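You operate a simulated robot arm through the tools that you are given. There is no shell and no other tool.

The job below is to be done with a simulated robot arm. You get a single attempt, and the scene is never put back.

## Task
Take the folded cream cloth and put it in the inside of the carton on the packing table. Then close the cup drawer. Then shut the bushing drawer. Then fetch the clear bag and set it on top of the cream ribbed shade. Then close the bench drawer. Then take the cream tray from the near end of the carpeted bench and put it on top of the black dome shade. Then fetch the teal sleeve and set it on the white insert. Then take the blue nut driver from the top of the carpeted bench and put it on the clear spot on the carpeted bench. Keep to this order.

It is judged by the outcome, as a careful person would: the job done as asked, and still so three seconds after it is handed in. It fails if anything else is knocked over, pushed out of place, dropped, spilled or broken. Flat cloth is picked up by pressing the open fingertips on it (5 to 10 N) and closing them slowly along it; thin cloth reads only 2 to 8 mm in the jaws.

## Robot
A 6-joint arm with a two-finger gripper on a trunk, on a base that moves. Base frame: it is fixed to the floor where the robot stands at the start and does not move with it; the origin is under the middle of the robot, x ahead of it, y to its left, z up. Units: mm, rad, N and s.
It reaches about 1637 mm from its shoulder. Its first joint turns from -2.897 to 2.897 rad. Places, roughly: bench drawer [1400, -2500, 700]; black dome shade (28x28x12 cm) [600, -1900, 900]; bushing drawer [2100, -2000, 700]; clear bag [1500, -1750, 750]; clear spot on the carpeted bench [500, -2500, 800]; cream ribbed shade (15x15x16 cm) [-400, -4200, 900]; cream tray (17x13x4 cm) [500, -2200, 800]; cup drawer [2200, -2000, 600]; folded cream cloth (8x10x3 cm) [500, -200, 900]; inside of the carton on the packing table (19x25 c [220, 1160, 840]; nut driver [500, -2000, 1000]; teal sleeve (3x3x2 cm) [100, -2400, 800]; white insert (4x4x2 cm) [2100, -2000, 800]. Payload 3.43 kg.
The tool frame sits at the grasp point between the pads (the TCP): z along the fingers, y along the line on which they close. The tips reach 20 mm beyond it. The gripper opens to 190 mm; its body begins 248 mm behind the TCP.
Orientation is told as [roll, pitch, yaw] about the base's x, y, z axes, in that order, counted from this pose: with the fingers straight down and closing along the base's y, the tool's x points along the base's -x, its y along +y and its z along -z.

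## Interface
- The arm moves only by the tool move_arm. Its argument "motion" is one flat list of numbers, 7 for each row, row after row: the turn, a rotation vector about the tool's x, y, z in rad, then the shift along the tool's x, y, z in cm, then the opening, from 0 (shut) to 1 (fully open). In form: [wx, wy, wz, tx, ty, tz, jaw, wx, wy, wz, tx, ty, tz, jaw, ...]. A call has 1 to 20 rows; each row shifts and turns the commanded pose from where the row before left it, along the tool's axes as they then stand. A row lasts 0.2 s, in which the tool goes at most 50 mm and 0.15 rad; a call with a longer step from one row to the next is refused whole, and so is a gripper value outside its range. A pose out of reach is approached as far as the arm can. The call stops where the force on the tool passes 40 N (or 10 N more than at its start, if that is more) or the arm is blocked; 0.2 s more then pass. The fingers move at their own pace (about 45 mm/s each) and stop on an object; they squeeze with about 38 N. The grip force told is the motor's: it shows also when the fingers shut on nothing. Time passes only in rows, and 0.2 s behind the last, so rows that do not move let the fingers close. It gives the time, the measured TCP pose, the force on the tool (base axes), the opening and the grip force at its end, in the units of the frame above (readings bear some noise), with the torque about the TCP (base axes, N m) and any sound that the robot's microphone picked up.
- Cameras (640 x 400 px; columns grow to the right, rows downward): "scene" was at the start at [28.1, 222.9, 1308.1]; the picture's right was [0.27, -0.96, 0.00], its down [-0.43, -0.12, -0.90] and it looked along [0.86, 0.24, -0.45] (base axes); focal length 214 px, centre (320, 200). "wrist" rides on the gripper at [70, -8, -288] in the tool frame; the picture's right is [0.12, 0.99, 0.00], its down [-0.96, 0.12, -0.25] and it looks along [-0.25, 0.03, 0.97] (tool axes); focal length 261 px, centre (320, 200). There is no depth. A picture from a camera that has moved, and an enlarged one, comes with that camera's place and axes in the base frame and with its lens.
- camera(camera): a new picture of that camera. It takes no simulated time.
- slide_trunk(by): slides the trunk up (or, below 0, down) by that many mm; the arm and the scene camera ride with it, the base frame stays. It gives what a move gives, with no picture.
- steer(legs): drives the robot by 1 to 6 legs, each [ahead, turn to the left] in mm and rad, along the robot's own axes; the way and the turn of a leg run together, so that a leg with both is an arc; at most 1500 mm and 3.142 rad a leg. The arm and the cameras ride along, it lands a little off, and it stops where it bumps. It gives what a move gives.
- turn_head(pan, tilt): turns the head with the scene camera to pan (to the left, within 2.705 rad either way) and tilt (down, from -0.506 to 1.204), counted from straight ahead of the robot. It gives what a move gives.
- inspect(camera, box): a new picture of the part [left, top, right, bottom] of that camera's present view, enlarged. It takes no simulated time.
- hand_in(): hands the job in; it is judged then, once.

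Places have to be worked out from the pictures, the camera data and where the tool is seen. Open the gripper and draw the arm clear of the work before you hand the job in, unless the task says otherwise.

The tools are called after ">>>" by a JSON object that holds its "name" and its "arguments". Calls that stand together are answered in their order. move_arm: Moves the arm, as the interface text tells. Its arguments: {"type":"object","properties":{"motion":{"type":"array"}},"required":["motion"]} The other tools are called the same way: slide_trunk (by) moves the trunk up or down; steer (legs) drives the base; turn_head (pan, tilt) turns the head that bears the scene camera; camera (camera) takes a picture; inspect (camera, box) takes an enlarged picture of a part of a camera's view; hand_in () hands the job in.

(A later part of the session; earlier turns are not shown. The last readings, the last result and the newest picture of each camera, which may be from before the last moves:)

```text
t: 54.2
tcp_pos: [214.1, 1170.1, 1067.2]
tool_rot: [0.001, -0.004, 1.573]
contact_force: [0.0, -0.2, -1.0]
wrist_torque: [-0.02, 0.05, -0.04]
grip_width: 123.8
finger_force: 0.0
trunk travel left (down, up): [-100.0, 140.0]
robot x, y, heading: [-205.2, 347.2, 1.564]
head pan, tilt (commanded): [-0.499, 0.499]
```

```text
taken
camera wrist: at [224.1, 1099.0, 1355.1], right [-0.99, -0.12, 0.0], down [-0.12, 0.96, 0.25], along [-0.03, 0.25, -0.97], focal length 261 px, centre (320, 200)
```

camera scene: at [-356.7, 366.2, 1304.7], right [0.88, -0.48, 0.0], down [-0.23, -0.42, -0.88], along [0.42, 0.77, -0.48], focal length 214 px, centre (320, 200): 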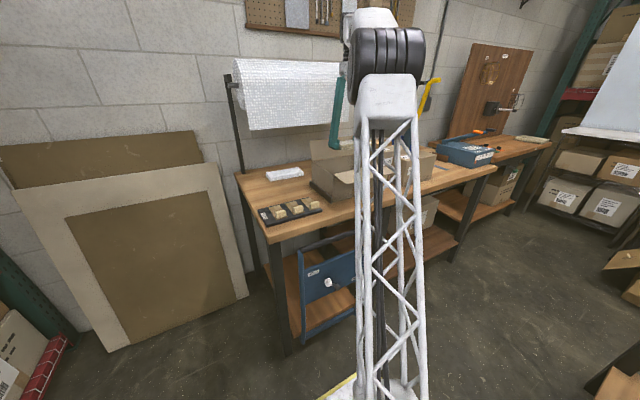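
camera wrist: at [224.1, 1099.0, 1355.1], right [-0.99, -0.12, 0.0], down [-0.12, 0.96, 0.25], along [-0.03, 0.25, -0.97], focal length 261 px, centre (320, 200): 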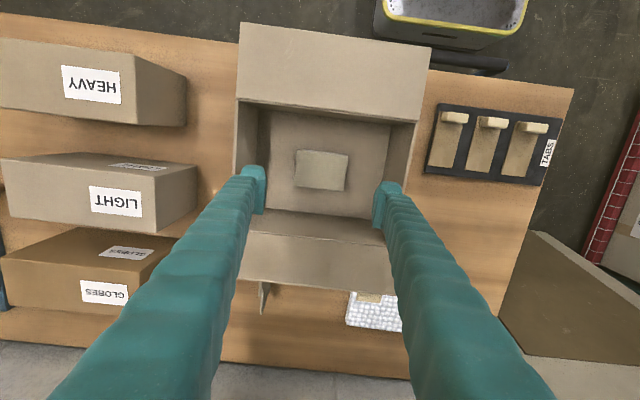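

The cloth lies flat inside the carton. I retract the way I came, up and away from the table.

>>> {"name": "move_arm", "arguments": {"motion": [0, 0, 0, 4.42, 0, -1.1, 0.65, 0, 0, 0, 4.42, 0, -1.1, 0.65, 0, 0, 0, 4.42, 0, -1.1, 0.65, 0, 0, 0, 4.42, 0, -1.1, 0.65, 0, 0, 0, 4.42, 0, -1.1, 0.65, 0, 0, 0, 4.42, 0, -1.1, 0.65, 0, 0, 0, 4.42, 0, -1.1, 0.65, 0, 0, 0, 4.42, 0, -1.1, 0.65, 0, 0, 0, 0, 4.6, 0, 0.65, 0, 0, 0, 0, 4.6, 0, 0.65, 0, 0, 0, 0, 4.6, 0, 0.65, 0, 0, 0, 0, 4.6, 0, 0.65, 0, 0, 0, 0, 4.6, 0, 0.65, 0, 0, 0, 0, 4.6, 0, 0.65, 0, 0, 0, 0, 4.6, 0, 0.65, 0, 0, 0, 0, 4.6, 0, 0.65, 0, 0, 0, 0, 4.6, 0, 0.65]}}

>>> {"name": "turn_head", "arguments": {"pan": -0.6, "tilt": 0.5}}

>>> {"name": "camera", "arguments": {"camera": "scene"}}

>>> {"name": "turn_head", "arguments": {"pan": -2.5, "tilt": 0.35}}

>>> {"name": "camera", "arguments": {"camera": "scene"}}

```text
t: 57.9
tcp_pos: [-201.4, 815.1, 1153.4]
tool_rot: [-0.003, -0.004, 1.571]
contact_force: [0.2, -0.1, 0.1]
wrist_torque: [-0.04, 0.04, 0.05]
grip_width: 123.5
finger_force: 0.0
trunk travel left (down, up): [-100.0, 140.0]
robot x, y, heading: [-200.4, 343.8, 1.569]
head pan, tilt (commanded): [-0.499, 0.499]
```

```text
t: 58.5
tcp_pos: [-201.5, 814.9, 1153.4]
tool_rot: [-0.001, -0.005, 1.571]
contact_force: [-0.1, 0.7, 0.4]
wrist_torque: [0.01, 0.01, 0.0]
grip_width: 123.4
finger_force: 0.0
trunk travel left (down, up): [-100.0, 140.0]
robot x, y, heading: [-202.5, 350.0, 1.571]
head pan, tilt (commanded): [-0.6, 0.499]
```

```text
taken
camera scene: at [-348.9, 361.9, 1304.7], right [0.83, -0.56, 0.0], down [-0.27, -0.4, -0.88], along [0.5, 0.72, -0.48], focal length 214 px, centre (320, 200)
```

scene: 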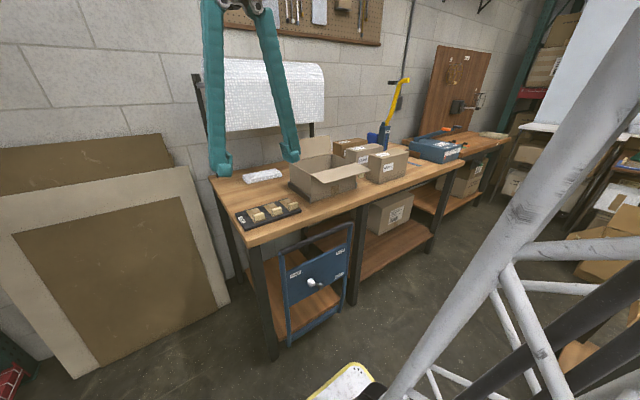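

```text
t: 60.4
tcp_pos: [-200.5, 815.4, 1152.9]
tool_rot: [-0.001, -0.005, 1.571]
contact_force: [0.2, -0.3, -1.2]
wrist_torque: [0.01, 0.0, 0.01]
grip_width: 123.6
finger_force: 0.0
trunk travel left (down, up): [-100.0, 140.0]
robot x, y, heading: [-202.4, 350.8, 1.571]
head pan, tilt (commanded): [-2.499, 0.351]
```

```text
taken
camera scene: at [-331.2, 349.5, 1320.1], right [0.67, -0.74, 0.0], down [-0.24, -0.22, -0.95], along [0.7, 0.63, -0.33], focal length 214 px, centre (320, 200)
```

scene: 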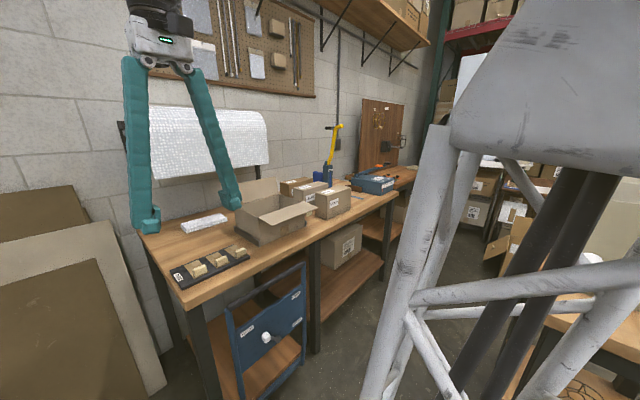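

The arm is clear of the packing table. I drive backward along -y into the open floor and turn to face +x so I can study the carpeted bench area.

>>> {"name": "steer", "arguments": {"legs": [[-1150, 0], [0, -1.571]]}}

>>> {"name": "turn_head", "arguments": {"pan": -0.4, "tilt": 0.35}}

>>> {"name": "camera", "arguments": {"camera": "scene"}}

>>> {"name": "turn_head", "arguments": {"pan": -1.2, "tilt": 0.35}}

>>> {"name": "camera", "arguments": {"camera": "scene"}}

```text
t: 70.3
tcp_pos: [262.4, -819.5, 1151.5]
tool_rot: [-0.001, -0.007, -0.005]
contact_force: [0.6, -0.3, 0.2]
wrist_torque: [-0.03, 0.0, 0.0]
grip_width: 123.6
finger_force: 0.1
trunk travel left (down, up): [-100.0, 140.0]
robot x, y, heading: [-207.7, -818.8, 0.001]
head pan, tilt (commanded): [-2.499, 0.351]
```

```text
t: 72.3
tcp_pos: [261.3, -818.4, 1152.9]
tool_rot: [0.0, -0.003, -0.006]
contact_force: [0.1, -0.2, 0.7]
wrist_torque: [-0.01, 0.02, -0.01]
grip_width: 123.8
finger_force: 0.0
trunk travel left (down, up): [-100.0, 140.0]
robot x, y, heading: [-206.7, -815.3, -0.005]
head pan, tilt (commanded): [-0.4, 0.351]
```

```text
taken
camera scene: at [-317.2, -695.4, 1319.2], right [-0.83, 0.56, 0.0], down [0.19, 0.28, -0.94], along [-0.53, -0.78, -0.34], focal length 214 px, centre (320, 200)
```

scene: 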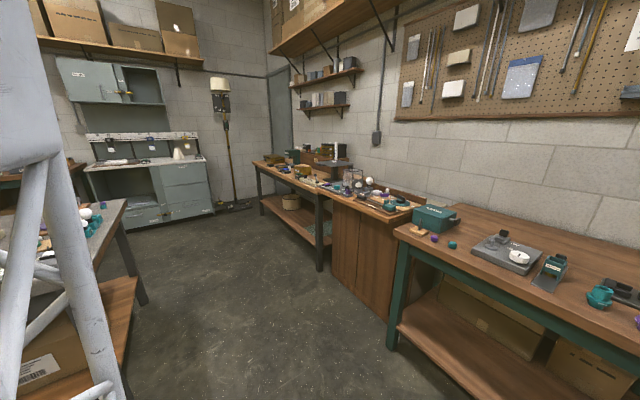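

```text
t: 73.5
tcp_pos: [261.8, -819.2, 1151.7]
tool_rot: [-0.002, -0.003, -0.007]
contact_force: [0.2, 0.0, -1.0]
wrist_torque: [0.05, -0.02, -0.02]
grip_width: 123.4
finger_force: 0.0
trunk travel left (down, up): [-100.0, 140.0]
robot x, y, heading: [-204.7, -815.9, -0.001]
head pan, tilt (commanded): [-1.201, 0.351]
```

```text
taken
camera scene: at [-317.1, -695.5, 1319.4], right [-0.83, 0.56, 0.0], down [0.19, 0.28, -0.94], along [-0.53, -0.78, -0.33], focal length 214 px, centre (320, 200)
```

scene: 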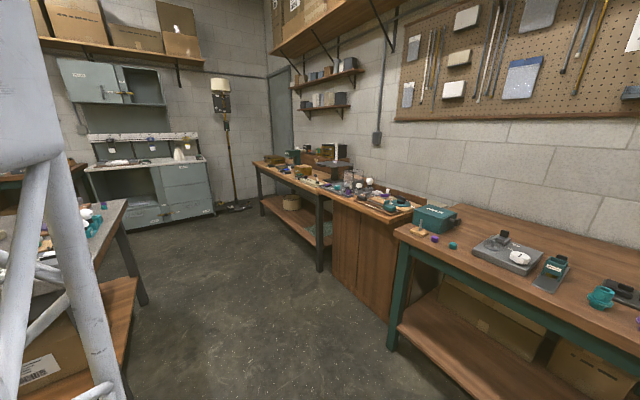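

The head is caught behind the upper arm. I extend the arm forward over the open floor to free it, then look again.

>>> {"name": "move_arm", "arguments": {"motion": [0, 0, 0, -4.8, 0, 0, 0.65, 0, 0, 0, -4.8, 0, 0, 0.65, 0, 0, 0, -4.8, 0, 0, 0.65, 0, 0, 0, -4.8, 0, 0, 0.65, 0, 0, 0, -4.8, 0, 0, 0.65]}}

>>> {"name": "turn_head", "arguments": {"pan": -0.5, "tilt": 0.35}}

>>> {"name": "camera", "arguments": {"camera": "scene"}}

>>> {"name": "turn_head", "arguments": {"pan": -1.2, "tilt": 0.35}}

>>> {"name": "camera", "arguments": {"camera": "scene"}}

```text
t: 74.7
tcp_pos: [500.8, -821.6, 1154.8]
tool_rot: [-0.002, -0.006, -0.005]
contact_force: [-0.9, 0.0, 0.9]
wrist_torque: [0.01, -0.26, 0.02]
grip_width: 123.7
finger_force: 0.0
trunk travel left (down, up): [-100.0, 140.0]
robot x, y, heading: [-204.3, -814.4, -0.005]
head pan, tilt (commanded): [-1.201, 0.351]
```

```text
t: 75.7
tcp_pos: [500.8, -820.5, 1154.0]
tool_rot: [-0.001, -0.003, -0.005]
contact_force: [-0.9, 0.3, 0.5]
wrist_torque: [0.0, 0.0, -0.01]
grip_width: 123.6
finger_force: 0.0
trunk travel left (down, up): [-100.0, 140.0]
robot x, y, heading: [-209.0, -817.6, -0.002]
head pan, tilt (commanded): [-0.499, 0.351]
```

```text
taken
camera scene: at [-183.6, -663.2, 1318.4], right [-0.48, -0.87, 0.0], down [-0.3, 0.17, -0.94], along [0.82, -0.45, -0.34], focal length 214 px, centre (320, 200)
```

scene: 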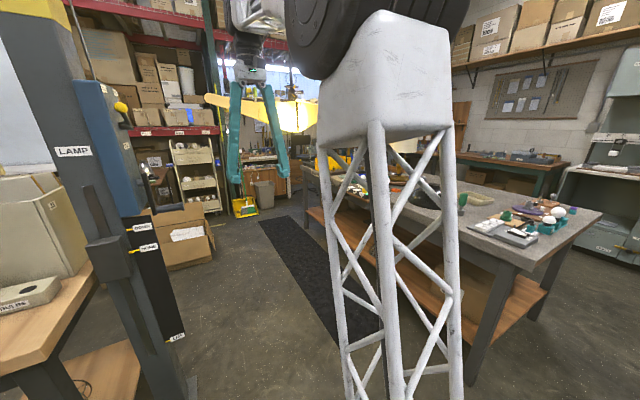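

```text
t: 76.8
tcp_pos: [501.9, -821.5, 1154.0]
tool_rot: [-0.001, -0.003, -0.006]
contact_force: [-0.1, 1.2, -0.6]
wrist_torque: [-0.01, -0.01, 0.01]
grip_width: 123.4
finger_force: 0.0
trunk travel left (down, up): [-100.0, 140.0]
robot x, y, heading: [-208.1, -814.4, -0.003]
head pan, tilt (commanded): [-1.201, 0.351]
```

```text
taken
camera scene: at [-231.9, -705.0, 1318.4], right [-0.93, -0.36, 0.0], down [-0.12, 0.32, -0.94], along [0.34, -0.88, -0.34], focal length 214 px, centre (320, 200)
```

scene: 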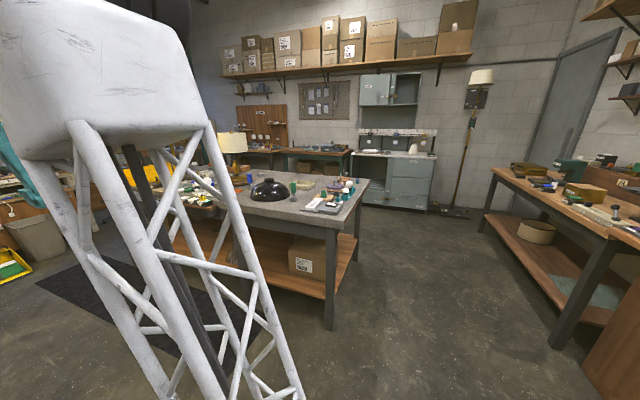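

The head is free. I inspect the carpeted bench and the far area enlarged.

>>> {"name": "inspect", "arguments": {"camera": "scene", "box": [140, 120, 380, 270]}}

>>> {"name": "turn_head", "arguments": {"pan": -0.2, "tilt": 0.35}}

>>> {"name": "camera", "arguments": {"camera": "scene"}}

```text
2.67 times, centred on (260, 195) of scene
camera zoom: at [-231.9, -705.0, 1318.4], right [-0.93, -0.36, 0.0], down [-0.12, 0.32, -0.94], along [0.34, -0.88, -0.34], focal length 572 px, centre (480, 213)
```

zoom: 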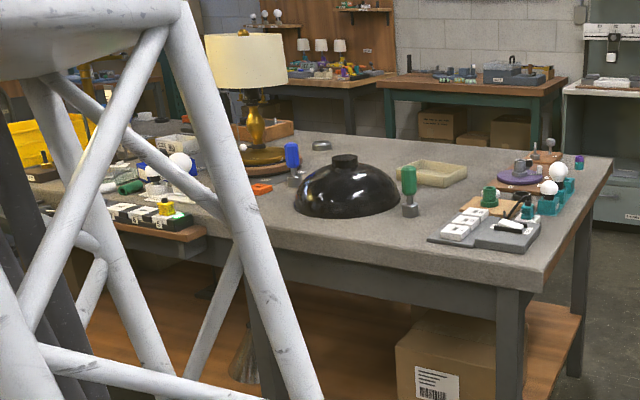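

```text
t: 78.1
tcp_pos: [501.5, -821.8, 1154.7]
tool_rot: [-0.004, -0.004, -0.006]
contact_force: [-0.3, -0.3, -0.1]
wrist_torque: [-0.01, 0.01, -0.04]
grip_width: 123.5
finger_force: 0.0
trunk travel left (down, up): [-100.0, 140.0]
robot x, y, heading: [-207.3, -814.9, -0.002]
head pan, tilt (commanded): [-0.201, 0.351]
```

```text
taken
camera scene: at [-174.0, -637.2, 1318.4], right [-0.21, -0.98, 0.0], down [-0.34, 0.07, -0.94], along [0.92, -0.19, -0.34], focal length 214 px, centre (320, 200)
```

scene: 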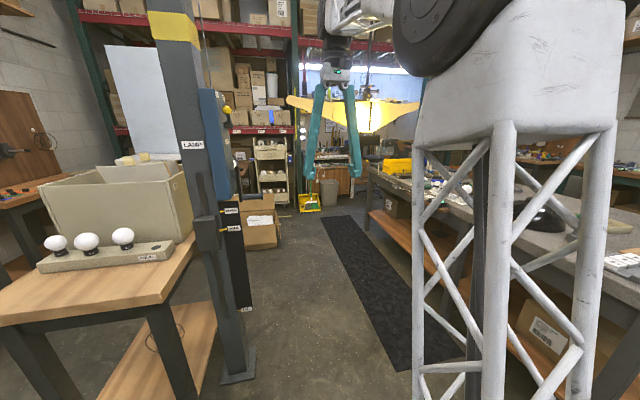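

I look closer at the far end of the aisle, where the drawers should be.

>>> {"name": "inspect", "arguments": {"camera": "scene", "box": [280, 90, 440, 190]}}

>>> {"name": "inspect", "arguments": {"camera": "scene", "box": [360, 130, 640, 300]}}

>>> {"name": "camera", "arguments": {"camera": "wrist"}}

```text
4.00 times, centred on (360, 140) of scene
camera zoom: at [-174.0, -637.2, 1318.4], right [-0.21, -0.98, 0.0], down [-0.34, 0.07, -0.94], along [0.92, -0.19, -0.34], focal length 858 px, centre (160, 440)
```

zoom: 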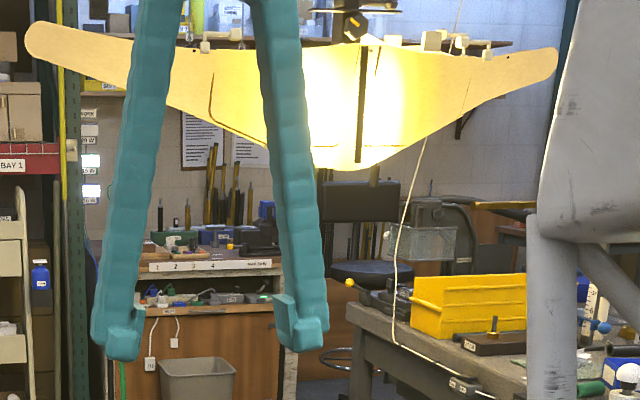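

```text
2.29 times, centred on (500, 215) of scene
camera zoom: at [-174.0, -637.2, 1318.4], right [-0.21, -0.98, 0.0], down [-0.34, 0.07, -0.94], along [0.92, -0.19, -0.34], focal length 490 px, centre (-91, 166)
```

zoom: 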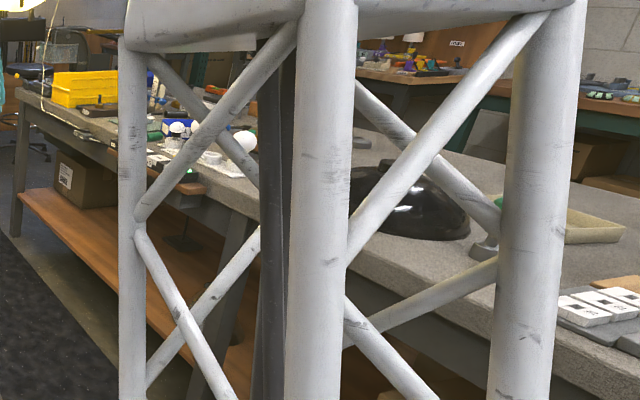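

```text
taken
camera wrist: at [430.9, -828.6, 1441.8], right [-0.11, 0.99, 0.0], down [0.96, 0.11, 0.25], along [0.25, 0.03, -0.97], focal length 261 px, centre (320, 200)
```

wrist: 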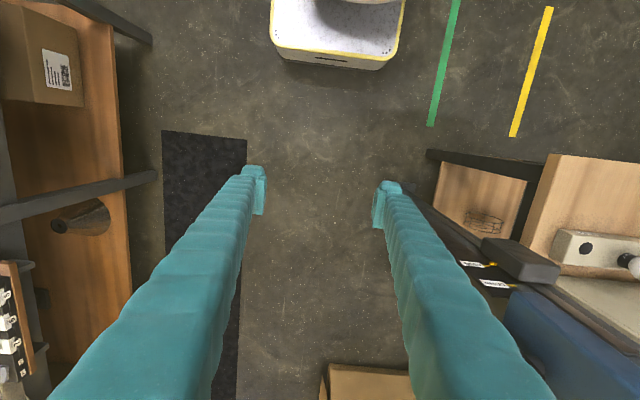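

The far end of the aisle has a wide low-hanging lamp over it, so I'll come around the near end of the bench to its back side instead. I turn right and drive down past the bench's near end.

>>> {"name": "steer", "arguments": {"legs": [[0, -1.852], [1200, 0], [0, 0.281]]}}

>>> {"name": "turn_head", "arguments": {"pan": 0.6, "tilt": 0.4}}

>>> {"name": "camera", "arguments": {"camera": "scene"}}

>>> {"name": "turn_head", "arguments": {"pan": 1.4, "tilt": 0.4}}

>>> {"name": "camera", "arguments": {"camera": "scene"}}

```text
t: 89.8
tcp_pos: [-556.3, -2679.5, 1154.4]
tool_rot: [-0.003, -0.002, -1.579]
contact_force: [-0.3, 0.1, 0.7]
wrist_torque: [-0.01, 0.01, -0.01]
grip_width: 123.5
finger_force: 0.1
trunk travel left (down, up): [-100.0, 140.0]
robot x, y, heading: [-547.6, -1974.8, -1.58]
head pan, tilt (commanded): [-0.201, 0.351]
```

```text
t: 91.0
tcp_pos: [-555.7, -2680.0, 1155.1]
tool_rot: [-0.002, -0.005, -1.579]
contact_force: [0.0, -0.5, 0.1]
wrist_torque: [0.01, -0.03, -0.02]
grip_width: 123.5
finger_force: 0.0
trunk travel left (down, up): [-100.0, 140.0]
robot x, y, heading: [-543.8, -1973.1, -1.573]
head pan, tilt (commanded): [0.6, 0.4]
```

```text
taken
camera scene: at [-296.7, -1992.0, 1313.8], right [-0.83, -0.56, 0.0], down [-0.22, 0.32, -0.92], along [0.51, -0.77, -0.39], focal length 214 px, centre (320, 200)
```

scene: 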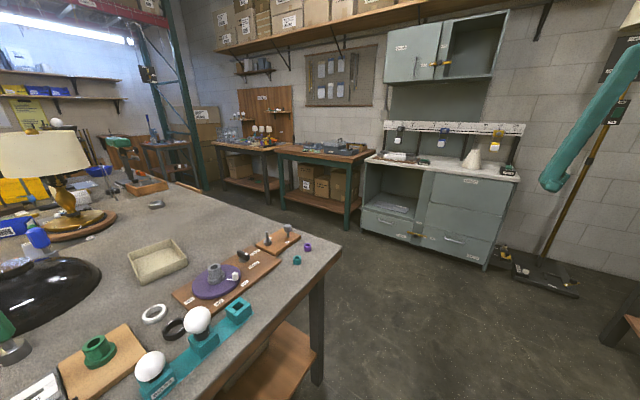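

```text
t: 92.1
tcp_pos: [-554.5, -2678.7, 1153.6]
tool_rot: [-0.003, -0.004, -1.58]
contact_force: [-0.3, 0.4, 0.5]
wrist_torque: [-0.03, 0.01, 0.02]
grip_width: 123.6
finger_force: 0.0
trunk travel left (down, up): [-100.0, 140.0]
robot x, y, heading: [-548.8, -1972.9, -1.581]
head pan, tilt (commanded): [1.4, 0.4]
```

```text
taken
camera scene: at [-257.1, -1931.8, 1313.8], right [-0.18, -0.98, 0.0], down [-0.38, 0.07, -0.92], along [0.91, -0.17, -0.39], focal length 214 px, centre (320, 200)
```

scene: 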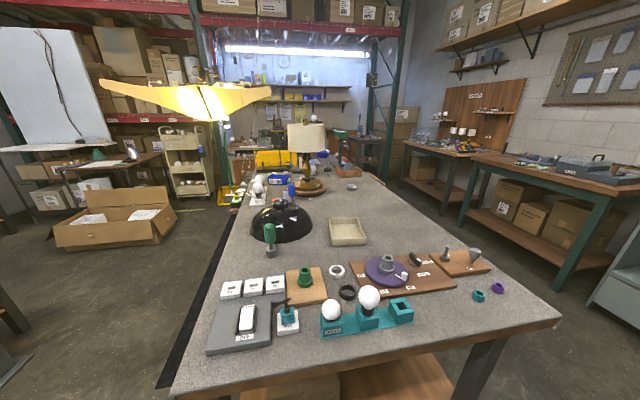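

A clear view along the bench from its near end. I enlarge the interesting parts.

>>> {"name": "inspect", "arguments": {"camera": "scene", "box": [200, 200, 440, 350]}}

>>> {"name": "inspect", "arguments": {"camera": "scene", "box": [340, 230, 560, 367]}}

>>> {"name": "inspect", "arguments": {"camera": "scene", "box": [220, 120, 380, 220]}}

>>> {"name": "inspect", "arguments": {"camera": "scene", "box": [80, 60, 320, 210]}}

```text
2.67 times, centred on (320, 275) of scene
camera zoom: at [-257.1, -1931.8, 1313.8], right [-0.18, -0.98, 0.0], down [-0.38, 0.07, -0.92], along [0.91, -0.17, -0.39], focal length 572 px, centre (320, 0)
```

zoom: 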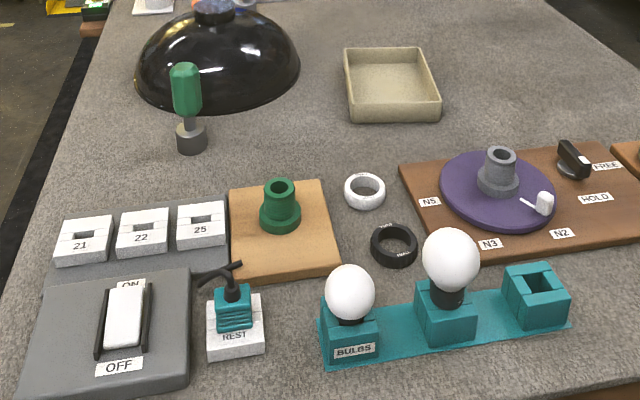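

```text
2.91 times, centred on (450, 298) of scene
camera zoom: at [-257.1, -1931.8, 1313.8], right [-0.18, -0.98, 0.0], down [-0.38, 0.07, -0.92], along [0.91, -0.17, -0.39], focal length 624 px, centre (-58, -86)
```

zoom: 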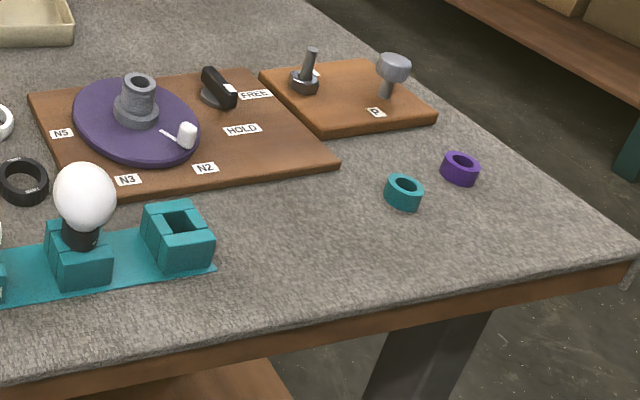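

```text
4.00 times, centred on (300, 170) of scene
camera zoom: at [-257.1, -1931.8, 1313.8], right [-0.18, -0.98, 0.0], down [-0.38, 0.07, -0.92], along [0.91, -0.17, -0.39], focal length 858 px, centre (400, 320)
```

zoom: 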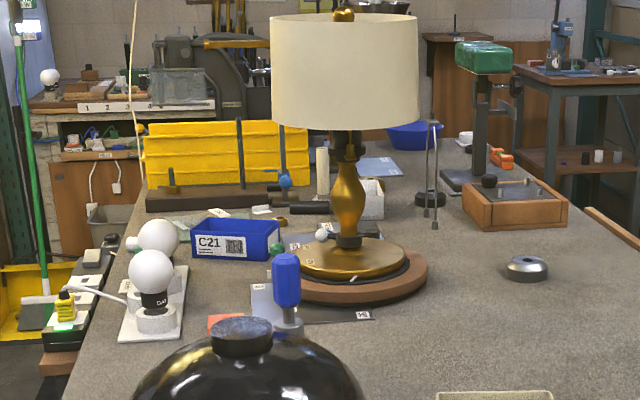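

```text
2.67 times, centred on (200, 135) of scene
camera zoom: at [-257.1, -1931.8, 1313.8], right [-0.18, -0.98, 0.0], down [-0.38, 0.07, -0.92], along [0.91, -0.17, -0.39], focal length 572 px, centre (640, 373)
```

zoom: 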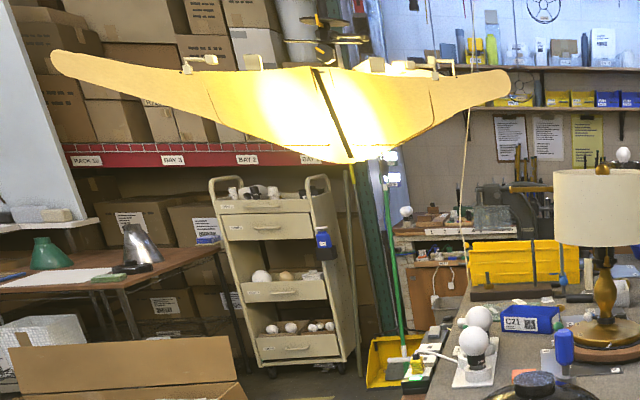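

I have clear views: black dome, tray, nut drivers, teal sleeve on this bench; the lamp hangs at about (1640, -1430, 1230). I tuck the arm a bit and drive to the back aisle (y≈-3200).

>>> {"name": "move_arm", "arguments": {"motion": [0, 0, 0, 4.8, 0, 0, 0.65, 0, 0, 0, 4.8, 0, 0, 0.65, 0, 0, 0, 4.8, 0, 0, 0.65, 0, 0, 0, 4.8, 0, 0, 0.65]}}

>>> {"name": "steer", "arguments": {"legs": [[1250, 0], [0, 1.571]]}}

>>> {"name": "turn_head", "arguments": {"pan": 0.4, "tilt": 0.4}}

>>> {"name": "camera", "arguments": {"camera": "scene"}}

```text
t: 93.1
tcp_pos: [-553.0, -2488.8, 1152.4]
tool_rot: [-0.002, -0.001, -1.58]
contact_force: [0.5, -1.6, -0.6]
wrist_torque: [0.29, -0.02, 0.02]
grip_width: 123.3
finger_force: 0.0
trunk travel left (down, up): [-100.0, 140.0]
robot x, y, heading: [-550.1, -1970.0, -1.581]
head pan, tilt (commanded): [1.4, 0.4]
```

```text
t: 103.4
tcp_pos: [-40.6, -3222.0, 1153.0]
tool_rot: [-0.001, -0.004, 0.006]
contact_force: [-0.2, 0.4, -0.1]
wrist_torque: [0.04, 0.02, 0.01]
grip_width: 123.7
finger_force: 0.1
trunk travel left (down, up): [-100.0, 140.0]
robot x, y, heading: [-557.6, -3222.9, 0.007]
head pan, tilt (commanded): [1.4, 0.4]
```

```text
t: 104.7
tcp_pos: [-40.8, -3221.1, 1152.6]
tool_rot: [-0.001, -0.004, 0.005]
contact_force: [-0.4, 0.3, -0.1]
wrist_torque: [-0.03, 0.0, 0.04]
grip_width: 123.4
finger_force: 0.0
trunk travel left (down, up): [-100.0, 140.0]
robot x, y, heading: [-557.7, -3223.5, 0.004]
head pan, tilt (commanded): [0.4, 0.4]
```

```text
taken
camera scene: at [-532.2, -2988.6, 1313.8], right [0.39, -0.92, 0.0], down [-0.36, -0.15, -0.92], along [0.85, 0.36, -0.39], focal length 214 px, centre (320, 200)
```

scene: 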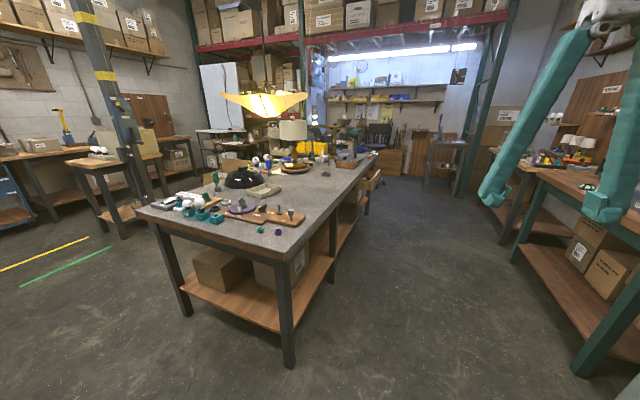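

I enlarge the bench's back side and far end, where open drawers seem visible.

>>> {"name": "inspect", "arguments": {"camera": "scene", "box": [300, 120, 480, 232]}}

>>> {"name": "inspect", "arguments": {"camera": "scene", "box": [130, 80, 370, 230]}}

```text
3.56 times, centred on (390, 176) of scene
camera zoom: at [-532.2, -2988.6, 1313.8], right [0.39, -0.92, 0.0], down [-0.36, -0.15, -0.92], along [0.85, 0.36, -0.39], focal length 763 px, centre (71, 285)
```

zoom: 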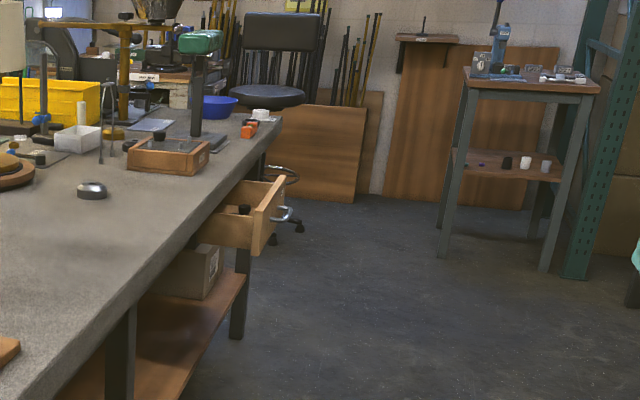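

```text
2.67 times, centred on (250, 155) of scene
camera zoom: at [-532.2, -2988.6, 1313.8], right [0.39, -0.92, 0.0], down [-0.36, -0.15, -0.92], along [0.85, 0.36, -0.39], focal length 572 px, centre (507, 320)
```

zoom: 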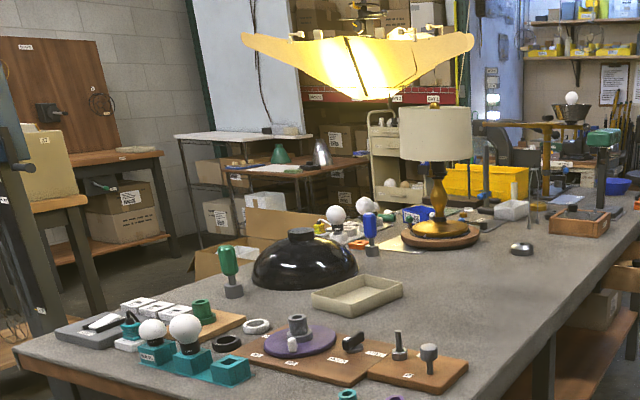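

The bench drawer is open on the back side around (1360, -2740), and the far end of the bench is near x≈2100 with free floor beyond. I drive along the back aisle in one 1500 mm leg and look again.

>>> {"name": "steer", "arguments": {"legs": [[1500, 0]]}}

>>> {"name": "turn_head", "arguments": {"pan": 0.7, "tilt": 0.4}}

>>> {"name": "camera", "arguments": {"camera": "scene"}}

```text
t: 112.2
tcp_pos: [1464.1, -3209.4, 1154.0]
tool_rot: [-0.001, -0.004, 0.011]
contact_force: [0.6, -0.2, -0.3]
wrist_torque: [0.0, 0.04, 0.0]
grip_width: 123.5
finger_force: 0.1
trunk travel left (down, up): [-100.0, 140.0]
robot x, y, heading: [950.5, -3210.2, 0.008]
head pan, tilt (commanded): [0.4, 0.4]
```

```text
t: 113.0
tcp_pos: [1464.6, -3209.4, 1153.5]
tool_rot: [-0.003, -0.002, 0.01]
contact_force: [-0.1, -0.5, -0.4]
wrist_torque: [0.01, -0.02, 0.03]
grip_width: 123.3
finger_force: 0.1
trunk travel left (down, up): [-100.0, 140.0]
robot x, y, heading: [949.3, -3214.7, 0.009]
head pan, tilt (commanded): [0.7, 0.4]
```

```text
taken
camera scene: at [957.3, -2955.5, 1313.8], right [0.65, -0.76, 0.0], down [-0.3, -0.25, -0.92], along [0.7, 0.6, -0.39], focal length 214 px, centre (320, 200)
```

scene: 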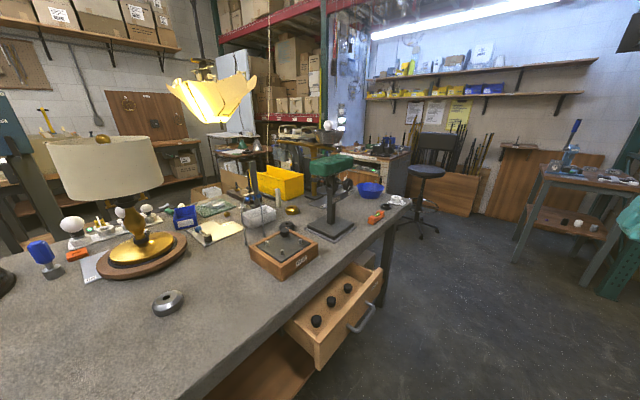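

The bench drawer stands open with small black items in it. I continue 1000 mm to see the far end of the bench.

>>> {"name": "steer", "arguments": {"legs": [[1000, 0]]}}

>>> {"name": "turn_head", "arguments": {"pan": 1.2, "tilt": 0.5}}

>>> {"name": "camera", "arguments": {"camera": "scene"}}

>>> {"name": "turn_head", "arguments": {"pan": 0.5, "tilt": 0.5}}

>>> {"name": "camera", "arguments": {"camera": "scene"}}

```text
t: 118.2
tcp_pos: [2470.3, -3204.8, 1154.4]
tool_rot: [-0.002, -0.002, 0.005]
contact_force: [0.3, 0.2, 0.3]
wrist_torque: [-0.01, 0.0, -0.01]
grip_width: 123.6
finger_force: 0.0
trunk travel left (down, up): [-100.0, 140.0]
robot x, y, heading: [1956.2, -3205.3, 0.004]
head pan, tilt (commanded): [0.7, 0.4]
```

```text
t: 119.1
tcp_pos: [2470.4, -3205.2, 1153.1]
tool_rot: [-0.001, -0.003, 0.005]
contact_force: [-0.2, -0.5, -0.2]
wrist_torque: [0.01, -0.03, -0.04]
grip_width: 123.7
finger_force: 0.2
trunk travel left (down, up): [-100.0, 140.0]
robot x, y, heading: [1953.1, -3208.4, 0.004]
head pan, tilt (commanded): [1.201, 0.499]
```

```text
taken
camera scene: at [1925.9, -2924.3, 1304.7], right [0.93, -0.36, 0.0], down [-0.17, -0.45, -0.88], along [0.31, 0.82, -0.48], focal length 214 px, centre (320, 200)
```

scene: 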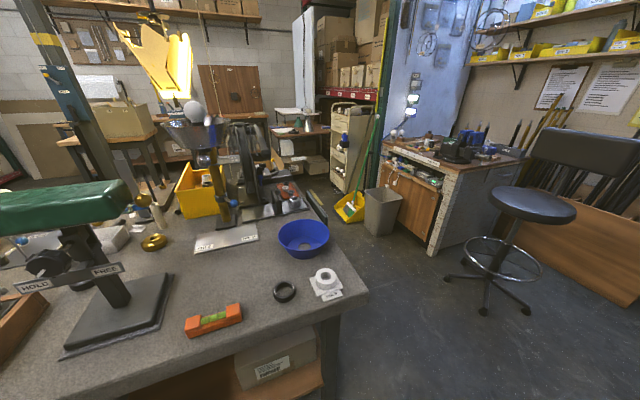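

```text
t: 120.2
tcp_pos: [2469.9, -3205.1, 1152.3]
tool_rot: [0.0, -0.004, 0.006]
contact_force: [0.7, -0.8, -0.7]
wrist_torque: [0.0, -0.02, 0.01]
grip_width: 123.5
finger_force: 0.1
trunk travel left (down, up): [-100.0, 140.0]
robot x, y, heading: [1951.4, -3200.7, 0.0]
head pan, tilt (commanded): [0.499, 0.499]
```

```text
taken
camera scene: at [1972.9, -2965.3, 1304.7], right [0.48, -0.88, 0.0], down [-0.42, -0.23, -0.88], along [0.77, 0.42, -0.48], focal length 214 px, centre (320, 200)
```

scene: 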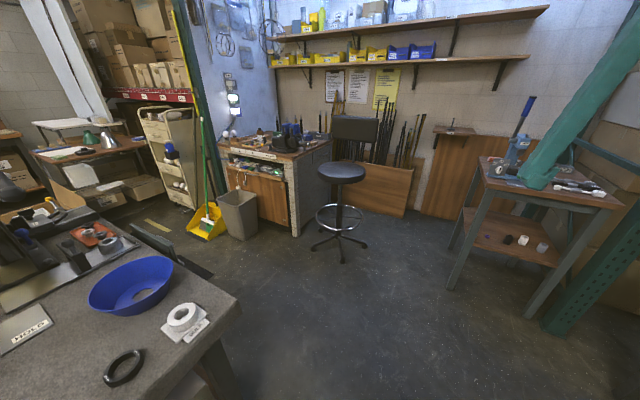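

I inspect the bench's far end more closely: a dark protruding item beyond the blue bowl and a white ring on a plate.

>>> {"name": "inspect", "arguments": {"camera": "scene", "box": [0, 180, 260, 342]}}

>>> {"name": "turn_head", "arguments": {"pan": 1.0, "tilt": 0.35}}

>>> {"name": "inspect", "arguments": {"camera": "scene", "box": [140, 130, 340, 255]}}

```text
2.46 times, centred on (130, 261) of scene
camera zoom: at [1972.9, -2965.3, 1304.7], right [0.48, -0.88, 0.0], down [-0.42, -0.23, -0.88], along [0.77, 0.42, -0.48], focal length 528 px, centre (788, 50)
```

zoom: 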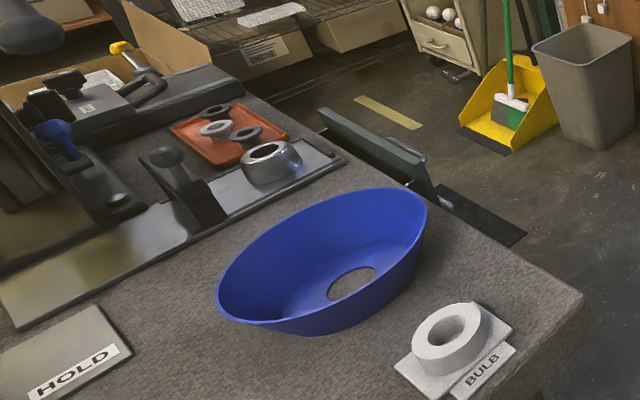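

```text
t: 121.1
tcp_pos: [2470.4, -3206.2, 1153.6]
tool_rot: [-0.002, -0.003, 0.006]
contact_force: [0.3, 0.4, 0.0]
wrist_torque: [0.0, -0.03, -0.02]
grip_width: 123.7
finger_force: 0.1
trunk travel left (down, up): [-100.0, 140.0]
robot x, y, heading: [1956.4, -3207.0, 0.007]
head pan, tilt (commanded): [1.0, 0.351]
```

```text
3.20 times, centred on (240, 192) of scene
camera zoom: at [1943.3, -2930.7, 1318.3], right [0.84, -0.54, 0.0], down [-0.18, -0.29, -0.94], along [0.5, 0.79, -0.34], focal length 686 px, centre (576, 224)
```

zoom: 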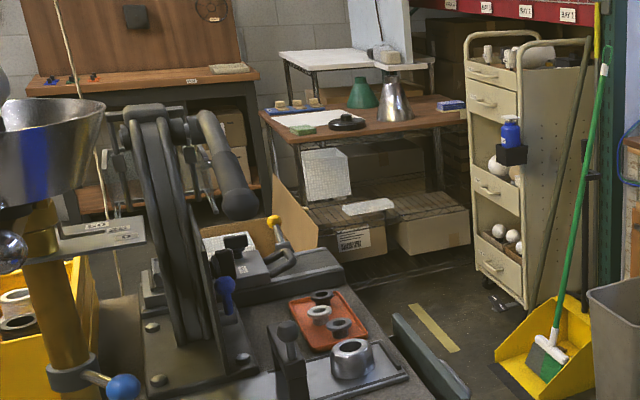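

At the end of the bench I can see a grey-green drawer front with a handle facing +x near y≈-2000, and an orange tray with a white and dark rings nearby. I drive around the corner to look at that end face.

>>> {"name": "steer", "arguments": {"legs": [[700, 0], [0, 1.571]]}}

>>> {"name": "turn_head", "arguments": {"pan": 0.3, "tilt": 0.5}}

>>> {"name": "camera", "arguments": {"camera": "scene"}}

>>> {"name": "inspect", "arguments": {"camera": "scene", "box": [160, 120, 400, 270]}}

```text
t: 129.0
tcp_pos: [2639.9, -2686.8, 1153.6]
tool_rot: [-0.002, -0.005, 1.593]
contact_force: [0.1, -0.3, 0.8]
wrist_torque: [0.02, -0.01, 0.01]
grip_width: 123.7
finger_force: 0.1
trunk travel left (down, up): [-100.0, 140.0]
robot x, y, heading: [2650.8, -3202.9, 1.591]
head pan, tilt (commanded): [1.0, 0.351]
```

```text
t: 130.0
tcp_pos: [2638.6, -2687.3, 1153.9]
tool_rot: [-0.001, -0.002, 1.593]
contact_force: [0.0, -0.4, 0.6]
wrist_torque: [-0.01, -0.01, 0.0]
grip_width: 123.7
finger_force: 0.1
trunk travel left (down, up): [-100.0, 140.0]
robot x, y, heading: [2650.8, -3199.5, 1.59]
head pan, tilt (commanded): [0.3, 0.499]
```

```text
taken
camera scene: at [2422.7, -3181.5, 1304.7], right [0.95, 0.32, 0.0], down [0.15, -0.45, -0.88], along [-0.28, 0.83, -0.48], focal length 214 px, centre (320, 200)
```

scene: 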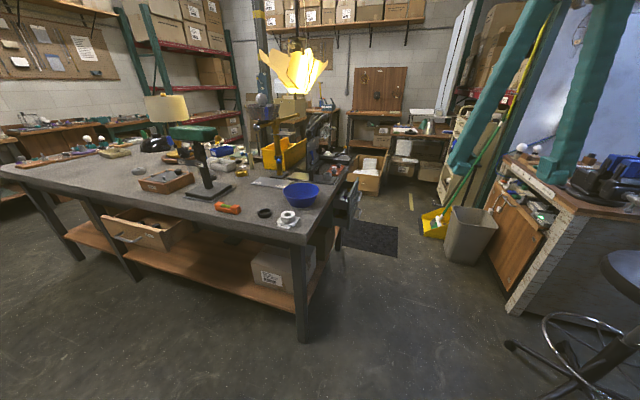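

```text
2.67 times, centred on (280, 195) of scene
camera zoom: at [2422.7, -3181.5, 1304.7], right [0.95, 0.32, 0.0], down [0.15, -0.45, -0.88], along [-0.28, 0.83, -0.48], focal length 572 px, centre (427, 213)
```

zoom: 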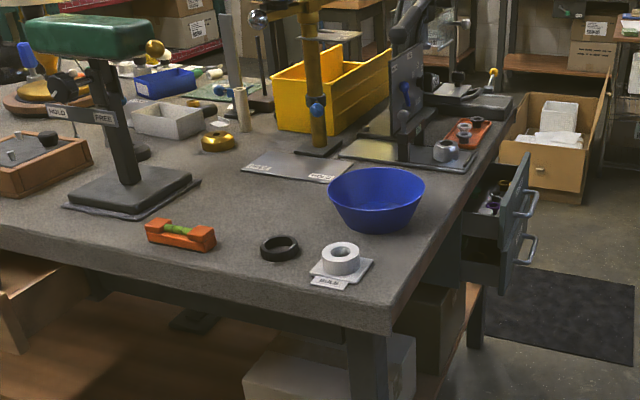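

Two open drawers (upper and lower, with handles) face +x at the bench's end. I drive 350 mm closer for a better view.

>>> {"name": "steer", "arguments": {"legs": [[350, 0]]}}

>>> {"name": "camera", "arguments": {"camera": "scene"}}

>>> {"name": "inspect", "arguments": {"camera": "scene", "box": [200, 120, 440, 270]}}

>>> {"name": "camera", "arguments": {"camera": "wrist"}}

```text
t: 132.3
tcp_pos: [2631.3, -2337.4, 1153.2]
tool_rot: [-0.002, -0.004, 1.592]
contact_force: [-0.8, 0.0, -0.7]
wrist_torque: [0.01, 0.03, 0.01]
grip_width: 123.4
finger_force: 0.2
trunk travel left (down, up): [-100.0, 140.0]
robot x, y, heading: [2642.1, -2852.8, 1.593]
head pan, tilt (commanded): [0.3, 0.499]
```

```text
taken
camera scene: at [2415.5, -2832.1, 1304.7], right [0.95, 0.32, 0.0], down [0.15, -0.45, -0.88], along [-0.28, 0.83, -0.48], focal length 214 px, centre (320, 200)
```

scene: 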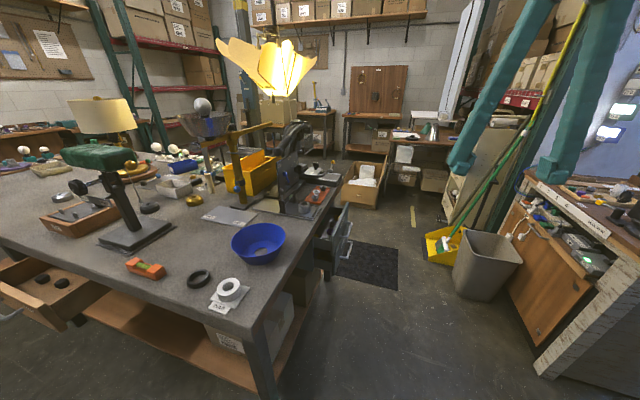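

```text
2.67 times, centred on (320, 195) of scene
camera zoom: at [2415.5, -2832.1, 1304.7], right [0.95, 0.32, 0.0], down [0.15, -0.45, -0.88], along [-0.28, 0.83, -0.48], focal length 572 px, centre (320, 213)
```

zoom: 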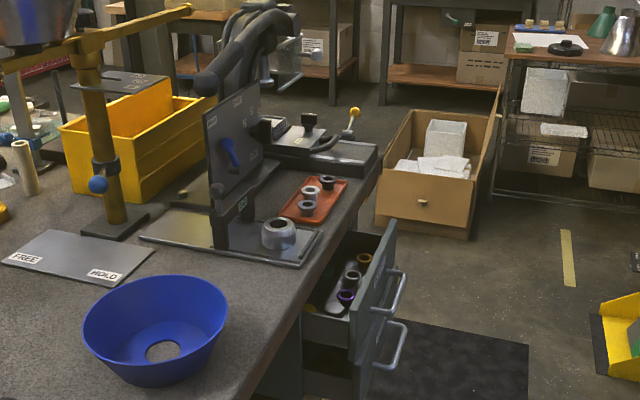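

```text
taken
camera wrist: at [2642.9, -2408.8, 1441.0], right [-0.99, -0.14, 0.0], down [-0.14, 0.96, 0.25], along [-0.03, 0.25, -0.97], focal length 261 px, centre (320, 200)
```

wrist: 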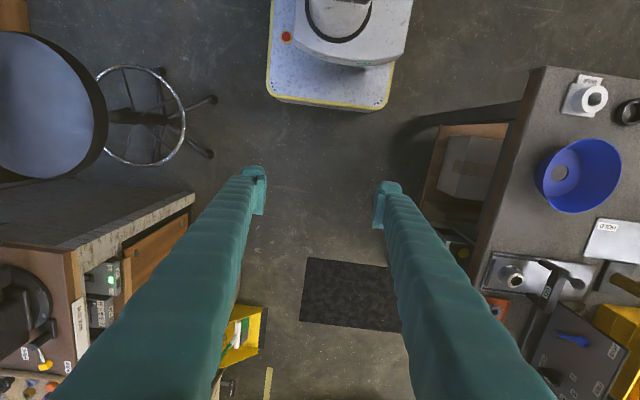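

Both drawer handles triangulate: upper (bushing) at about (2277, -2028, 705), lower (cup) at about (2289, -2029, 592). I now turn the tool in place so its fingers will point horizontally toward -x; first the yaw.

>>> {"name": "move_arm", "arguments": {"motion": [0, 0, 0.1447, 0, 0, 0, 0.4, 0, 0, 0.1447, 0, 0, 0, 0.2, 0, 0, 0.1447, 0, 0, 0, 0, 0, 0, 0.1447, 0, 0, 0, 0, 0, 0, 0.1447, 0, 0, 0, 0, 0, 0, 0.1447, 0, 0, 0, 0, 0, 0, 0.1447, 0, 0, 0, 0, 0, 0, 0.1447, 0, 0, 0, 0, 0, 0, 0.1447, 0, 0, 0, 0, 0, 0, 0.1447, 0, 0, 0, 0, 0, 0, 0.1447, 0, 0, 0, 0]}}

>>> {"name": "move_arm", "arguments": {"motion": [0, 0.1428, 0, 0, 0, 0, 0, 0, 0.1428, 0, 0, 0, 0, 0, 0, 0.1428, 0, 0, 0, 0, 0, 0, 0.1428, 0, 0, 0, 0, 0, 0, 0.1428, 0, 0, 0, 0, 0, 0, 0.1428, 0, 0, 0, 0, 0]}}

>>> {"name": "camera", "arguments": {"camera": "scene"}}

```text
t: 134.7
tcp_pos: [2631.8, -2338.1, 1153.0]
tool_rot: [0.002, -0.001, 0.001]
contact_force: [0.1, 0.2, 0.3]
wrist_torque: [-0.04, 0.0, 0.01]
grip_width: 0.0
finger_force: 34.0
trunk travel left (down, up): [-100.0, 140.0]
robot x, y, heading: [2641.8, -2855.4, 1.591]
head pan, tilt (commanded): [0.3, 0.499]
```

```text
t: 136.1
tcp_pos: [2630.9, -2339.1, 1155.2]
tool_rot: [0.009, 0.857, 0.009]
contact_force: [-1.5, 0.5, 0.2]
wrist_torque: [0.1, -0.21, -0.12]
grip_width: 0.2
finger_force: 34.6
trunk travel left (down, up): [-100.0, 140.0]
robot x, y, heading: [2639.9, -2855.0, 1.59]
head pan, tilt (commanded): [0.3, 0.499]
```

```text
taken
camera scene: at [2415.1, -2832.5, 1304.7], right [0.95, 0.32, 0.0], down [0.15, -0.45, -0.88], along [-0.28, 0.83, -0.48], focal length 214 px, centre (320, 200)
```

scene: 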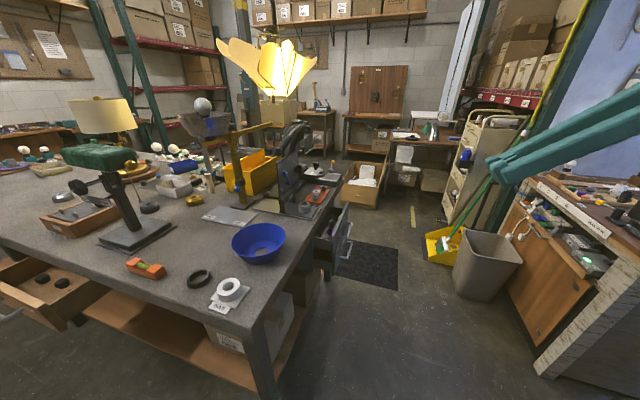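

The wrist is turning fine. I finish the pitch, then move over in y and down in front of the drawers, still about 330 mm out from the handles.

>>> {"name": "move_arm", "arguments": {"motion": [0, 0.1428, 0, 0, 0, 0, 0, 0, 0.1428, 0, 0, 0, 0, 0, 0, 0.1428, 0, 0, 0, 0, 0, 0, 0.1428, 0, 0, 0, 0, 0, 0, 0.1428, 0, 0, 0, 0, 0, 0, 0, 0, -3.5, 3.1, 0, 0, 0, 0, 0, -3.5, 3.1, 0, 0, 0, 0, 0, -3.5, 3.1, 0, 0, 0, 0, 0, -3.5, 3.1, 0, 0, 0, 0, 0, -3.5, 3.1, 0, 0, 0, 0, 0, -3.5, 3.1, 0, 0, 0, 0, 0, -3.5, 3.1, 0, 0, 0, 0, 0, -3.5, 3.1, 0, 0, 0, 0, 0, -3.5, 3.1, 0, 0, 0, 0, 0, -3.5, 3.1, 0, 0]}}

>>> {"name": "camera", "arguments": {"camera": "wrist"}}

>>> {"name": "camera", "arguments": {"camera": "scene"}}

```text
t: 139.3
tcp_pos: [2573.1, -1993.8, 752.8]
tool_rot: [1.197, 1.564, 1.198]
contact_force: [0.5, -0.5, 1.1]
wrist_torque: [-0.02, -0.26, -0.07]
grip_width: 0.0
finger_force: 34.0
out of reach, approached as far as the arm can: row 3, 4, 5
trunk travel left (down, up): [-100.0, 140.0]
robot x, y, heading: [2640.2, -2852.5, 1.591]
head pan, tilt (commanded): [0.3, 0.499]
```

```text
taken
camera wrist: at [2861.7, -2001.3, 824.2], right [0.0, 0.99, 0.12], down [0.25, 0.12, -0.96], along [-0.97, 0.03, -0.25], focal length 261 px, centre (320, 200)
```

wrist: 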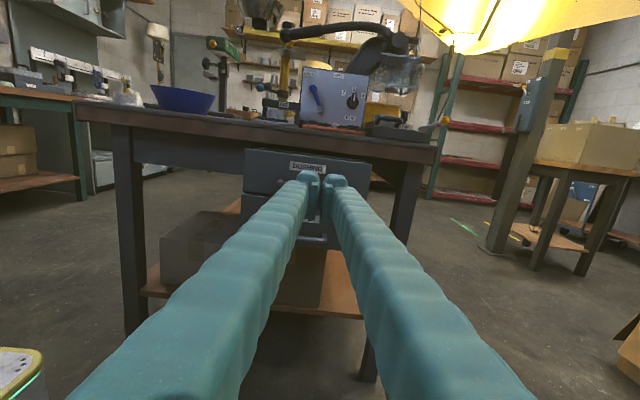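

```text
taken
camera scene: at [2415.6, -2832.5, 1304.8], right [0.95, 0.32, 0.0], down [0.15, -0.45, -0.88], along [-0.28, 0.83, -0.48], focal length 214 px, centre (320, 200)
```

scene: 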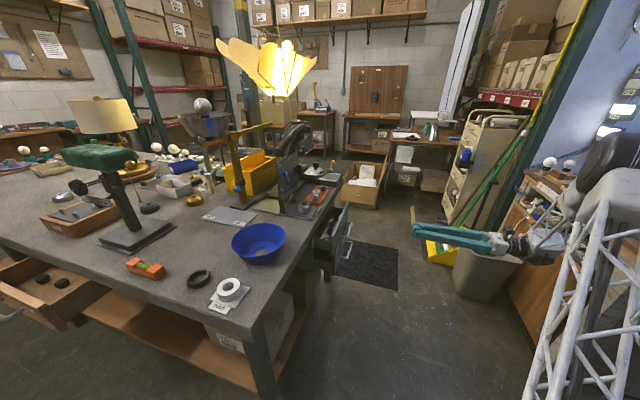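

The tool now points at the drawers. I enlarge the wrist view of the drawer fronts.

>>> {"name": "inspect", "arguments": {"camera": "wrist", "box": [220, 110, 420, 235]}}

>>> {"name": "inspect", "arguments": {"camera": "scene", "box": [280, 160, 440, 260]}}

```text
3.20 times, centred on (320, 172) of wrist
camera zoom: at [2861.7, -2001.3, 824.2], right [0.0, 0.99, 0.12], down [0.25, 0.12, -0.96], along [-0.97, 0.03, -0.25], focal length 834 px, centre (320, 288)
```

zoom: 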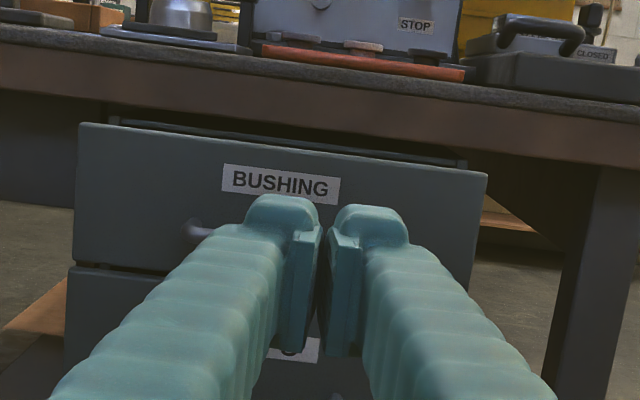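

```text
4.00 times, centred on (360, 210) of scene
camera zoom: at [2415.6, -2832.5, 1304.8], right [0.95, 0.32, 0.0], down [0.15, -0.45, -0.88], along [-0.28, 0.83, -0.48], focal length 858 px, centre (160, 160)
```

zoom: 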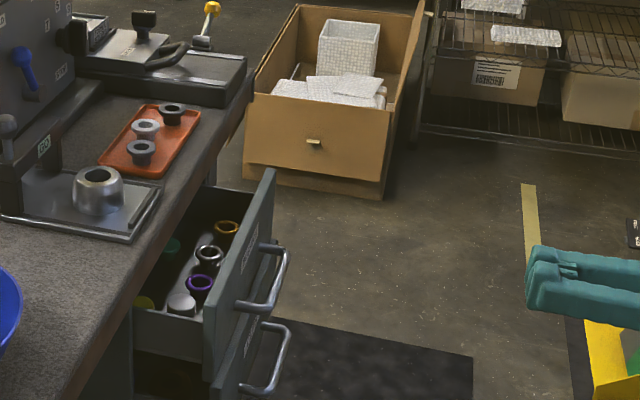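

The upper front reads "BUSHING"; its panel spans y -2172…-1870 and z 661…766, the cup drawer panel sits below it (about 550–657). I open the jaws wide so the fingers straddle the handle, and go to z≈600, y≈-2021.

>>> {"name": "move_arm", "arguments": {"motion": [0, 0, 0, -3.83, -0.67, 0, 1, 0, 0, 0, -3.83, -0.67, 0, 1, 0, 0, 0, -3.83, -0.67, 0, 1, 0, 0, 0, -3.83, -0.67, 0, 1, 0, 0, 0, 0, 0, 3.5, 1, 0, 0, 0, 0, 0, 3.5, 1, 0, 0, 0, 0, 0, 3.5, 1, 0, 0, 0, 0, 0, 3.5, 1, 0, 0, 0, 0, 0, 0, 1, 0, 0, 0, 0, 0, 0, 1, 0, 0, 0, 0, 0, 0, 1]}}

>>> {"name": "camera", "arguments": {"camera": "wrist"}}

>>> {"name": "inspect", "arguments": {"camera": "scene", "box": [280, 160, 440, 260]}}

```text
t: 141.7
tcp_pos: [2434.0, -2019.8, 598.6]
tool_rot: [1.231, 1.568, 1.231]
contact_force: [0.3, -0.2, -0.6]
wrist_torque: [0.0, 0.0, -0.03]
grip_width: 190.1
finger_force: 0.0
trunk travel left (down, up): [-100.0, 140.0]
robot x, y, heading: [2638.4, -2856.8, 1.593]
head pan, tilt (commanded): [0.3, 0.499]
```

```text
taken
camera wrist: at [2723.1, -2027.1, 669.9], right [0.0, 0.99, 0.12], down [0.25, 0.12, -0.96], along [-0.97, 0.03, -0.25], focal length 261 px, centre (320, 200)
```

wrist: 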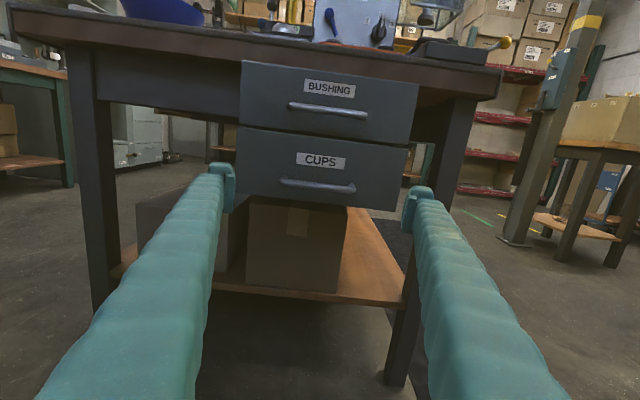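

```text
4.00 times, centred on (360, 210) of scene
camera zoom: at [2415.6, -2832.0, 1304.7], right [0.95, 0.32, 0.0], down [0.15, -0.45, -0.88], along [-0.28, 0.83, -0.48], focal length 858 px, centre (160, 160)
```

zoom: 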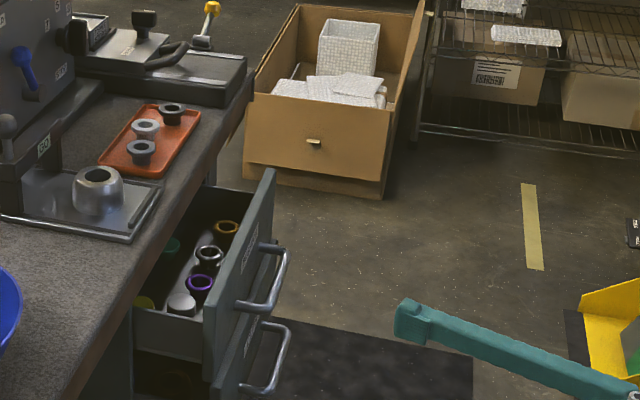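

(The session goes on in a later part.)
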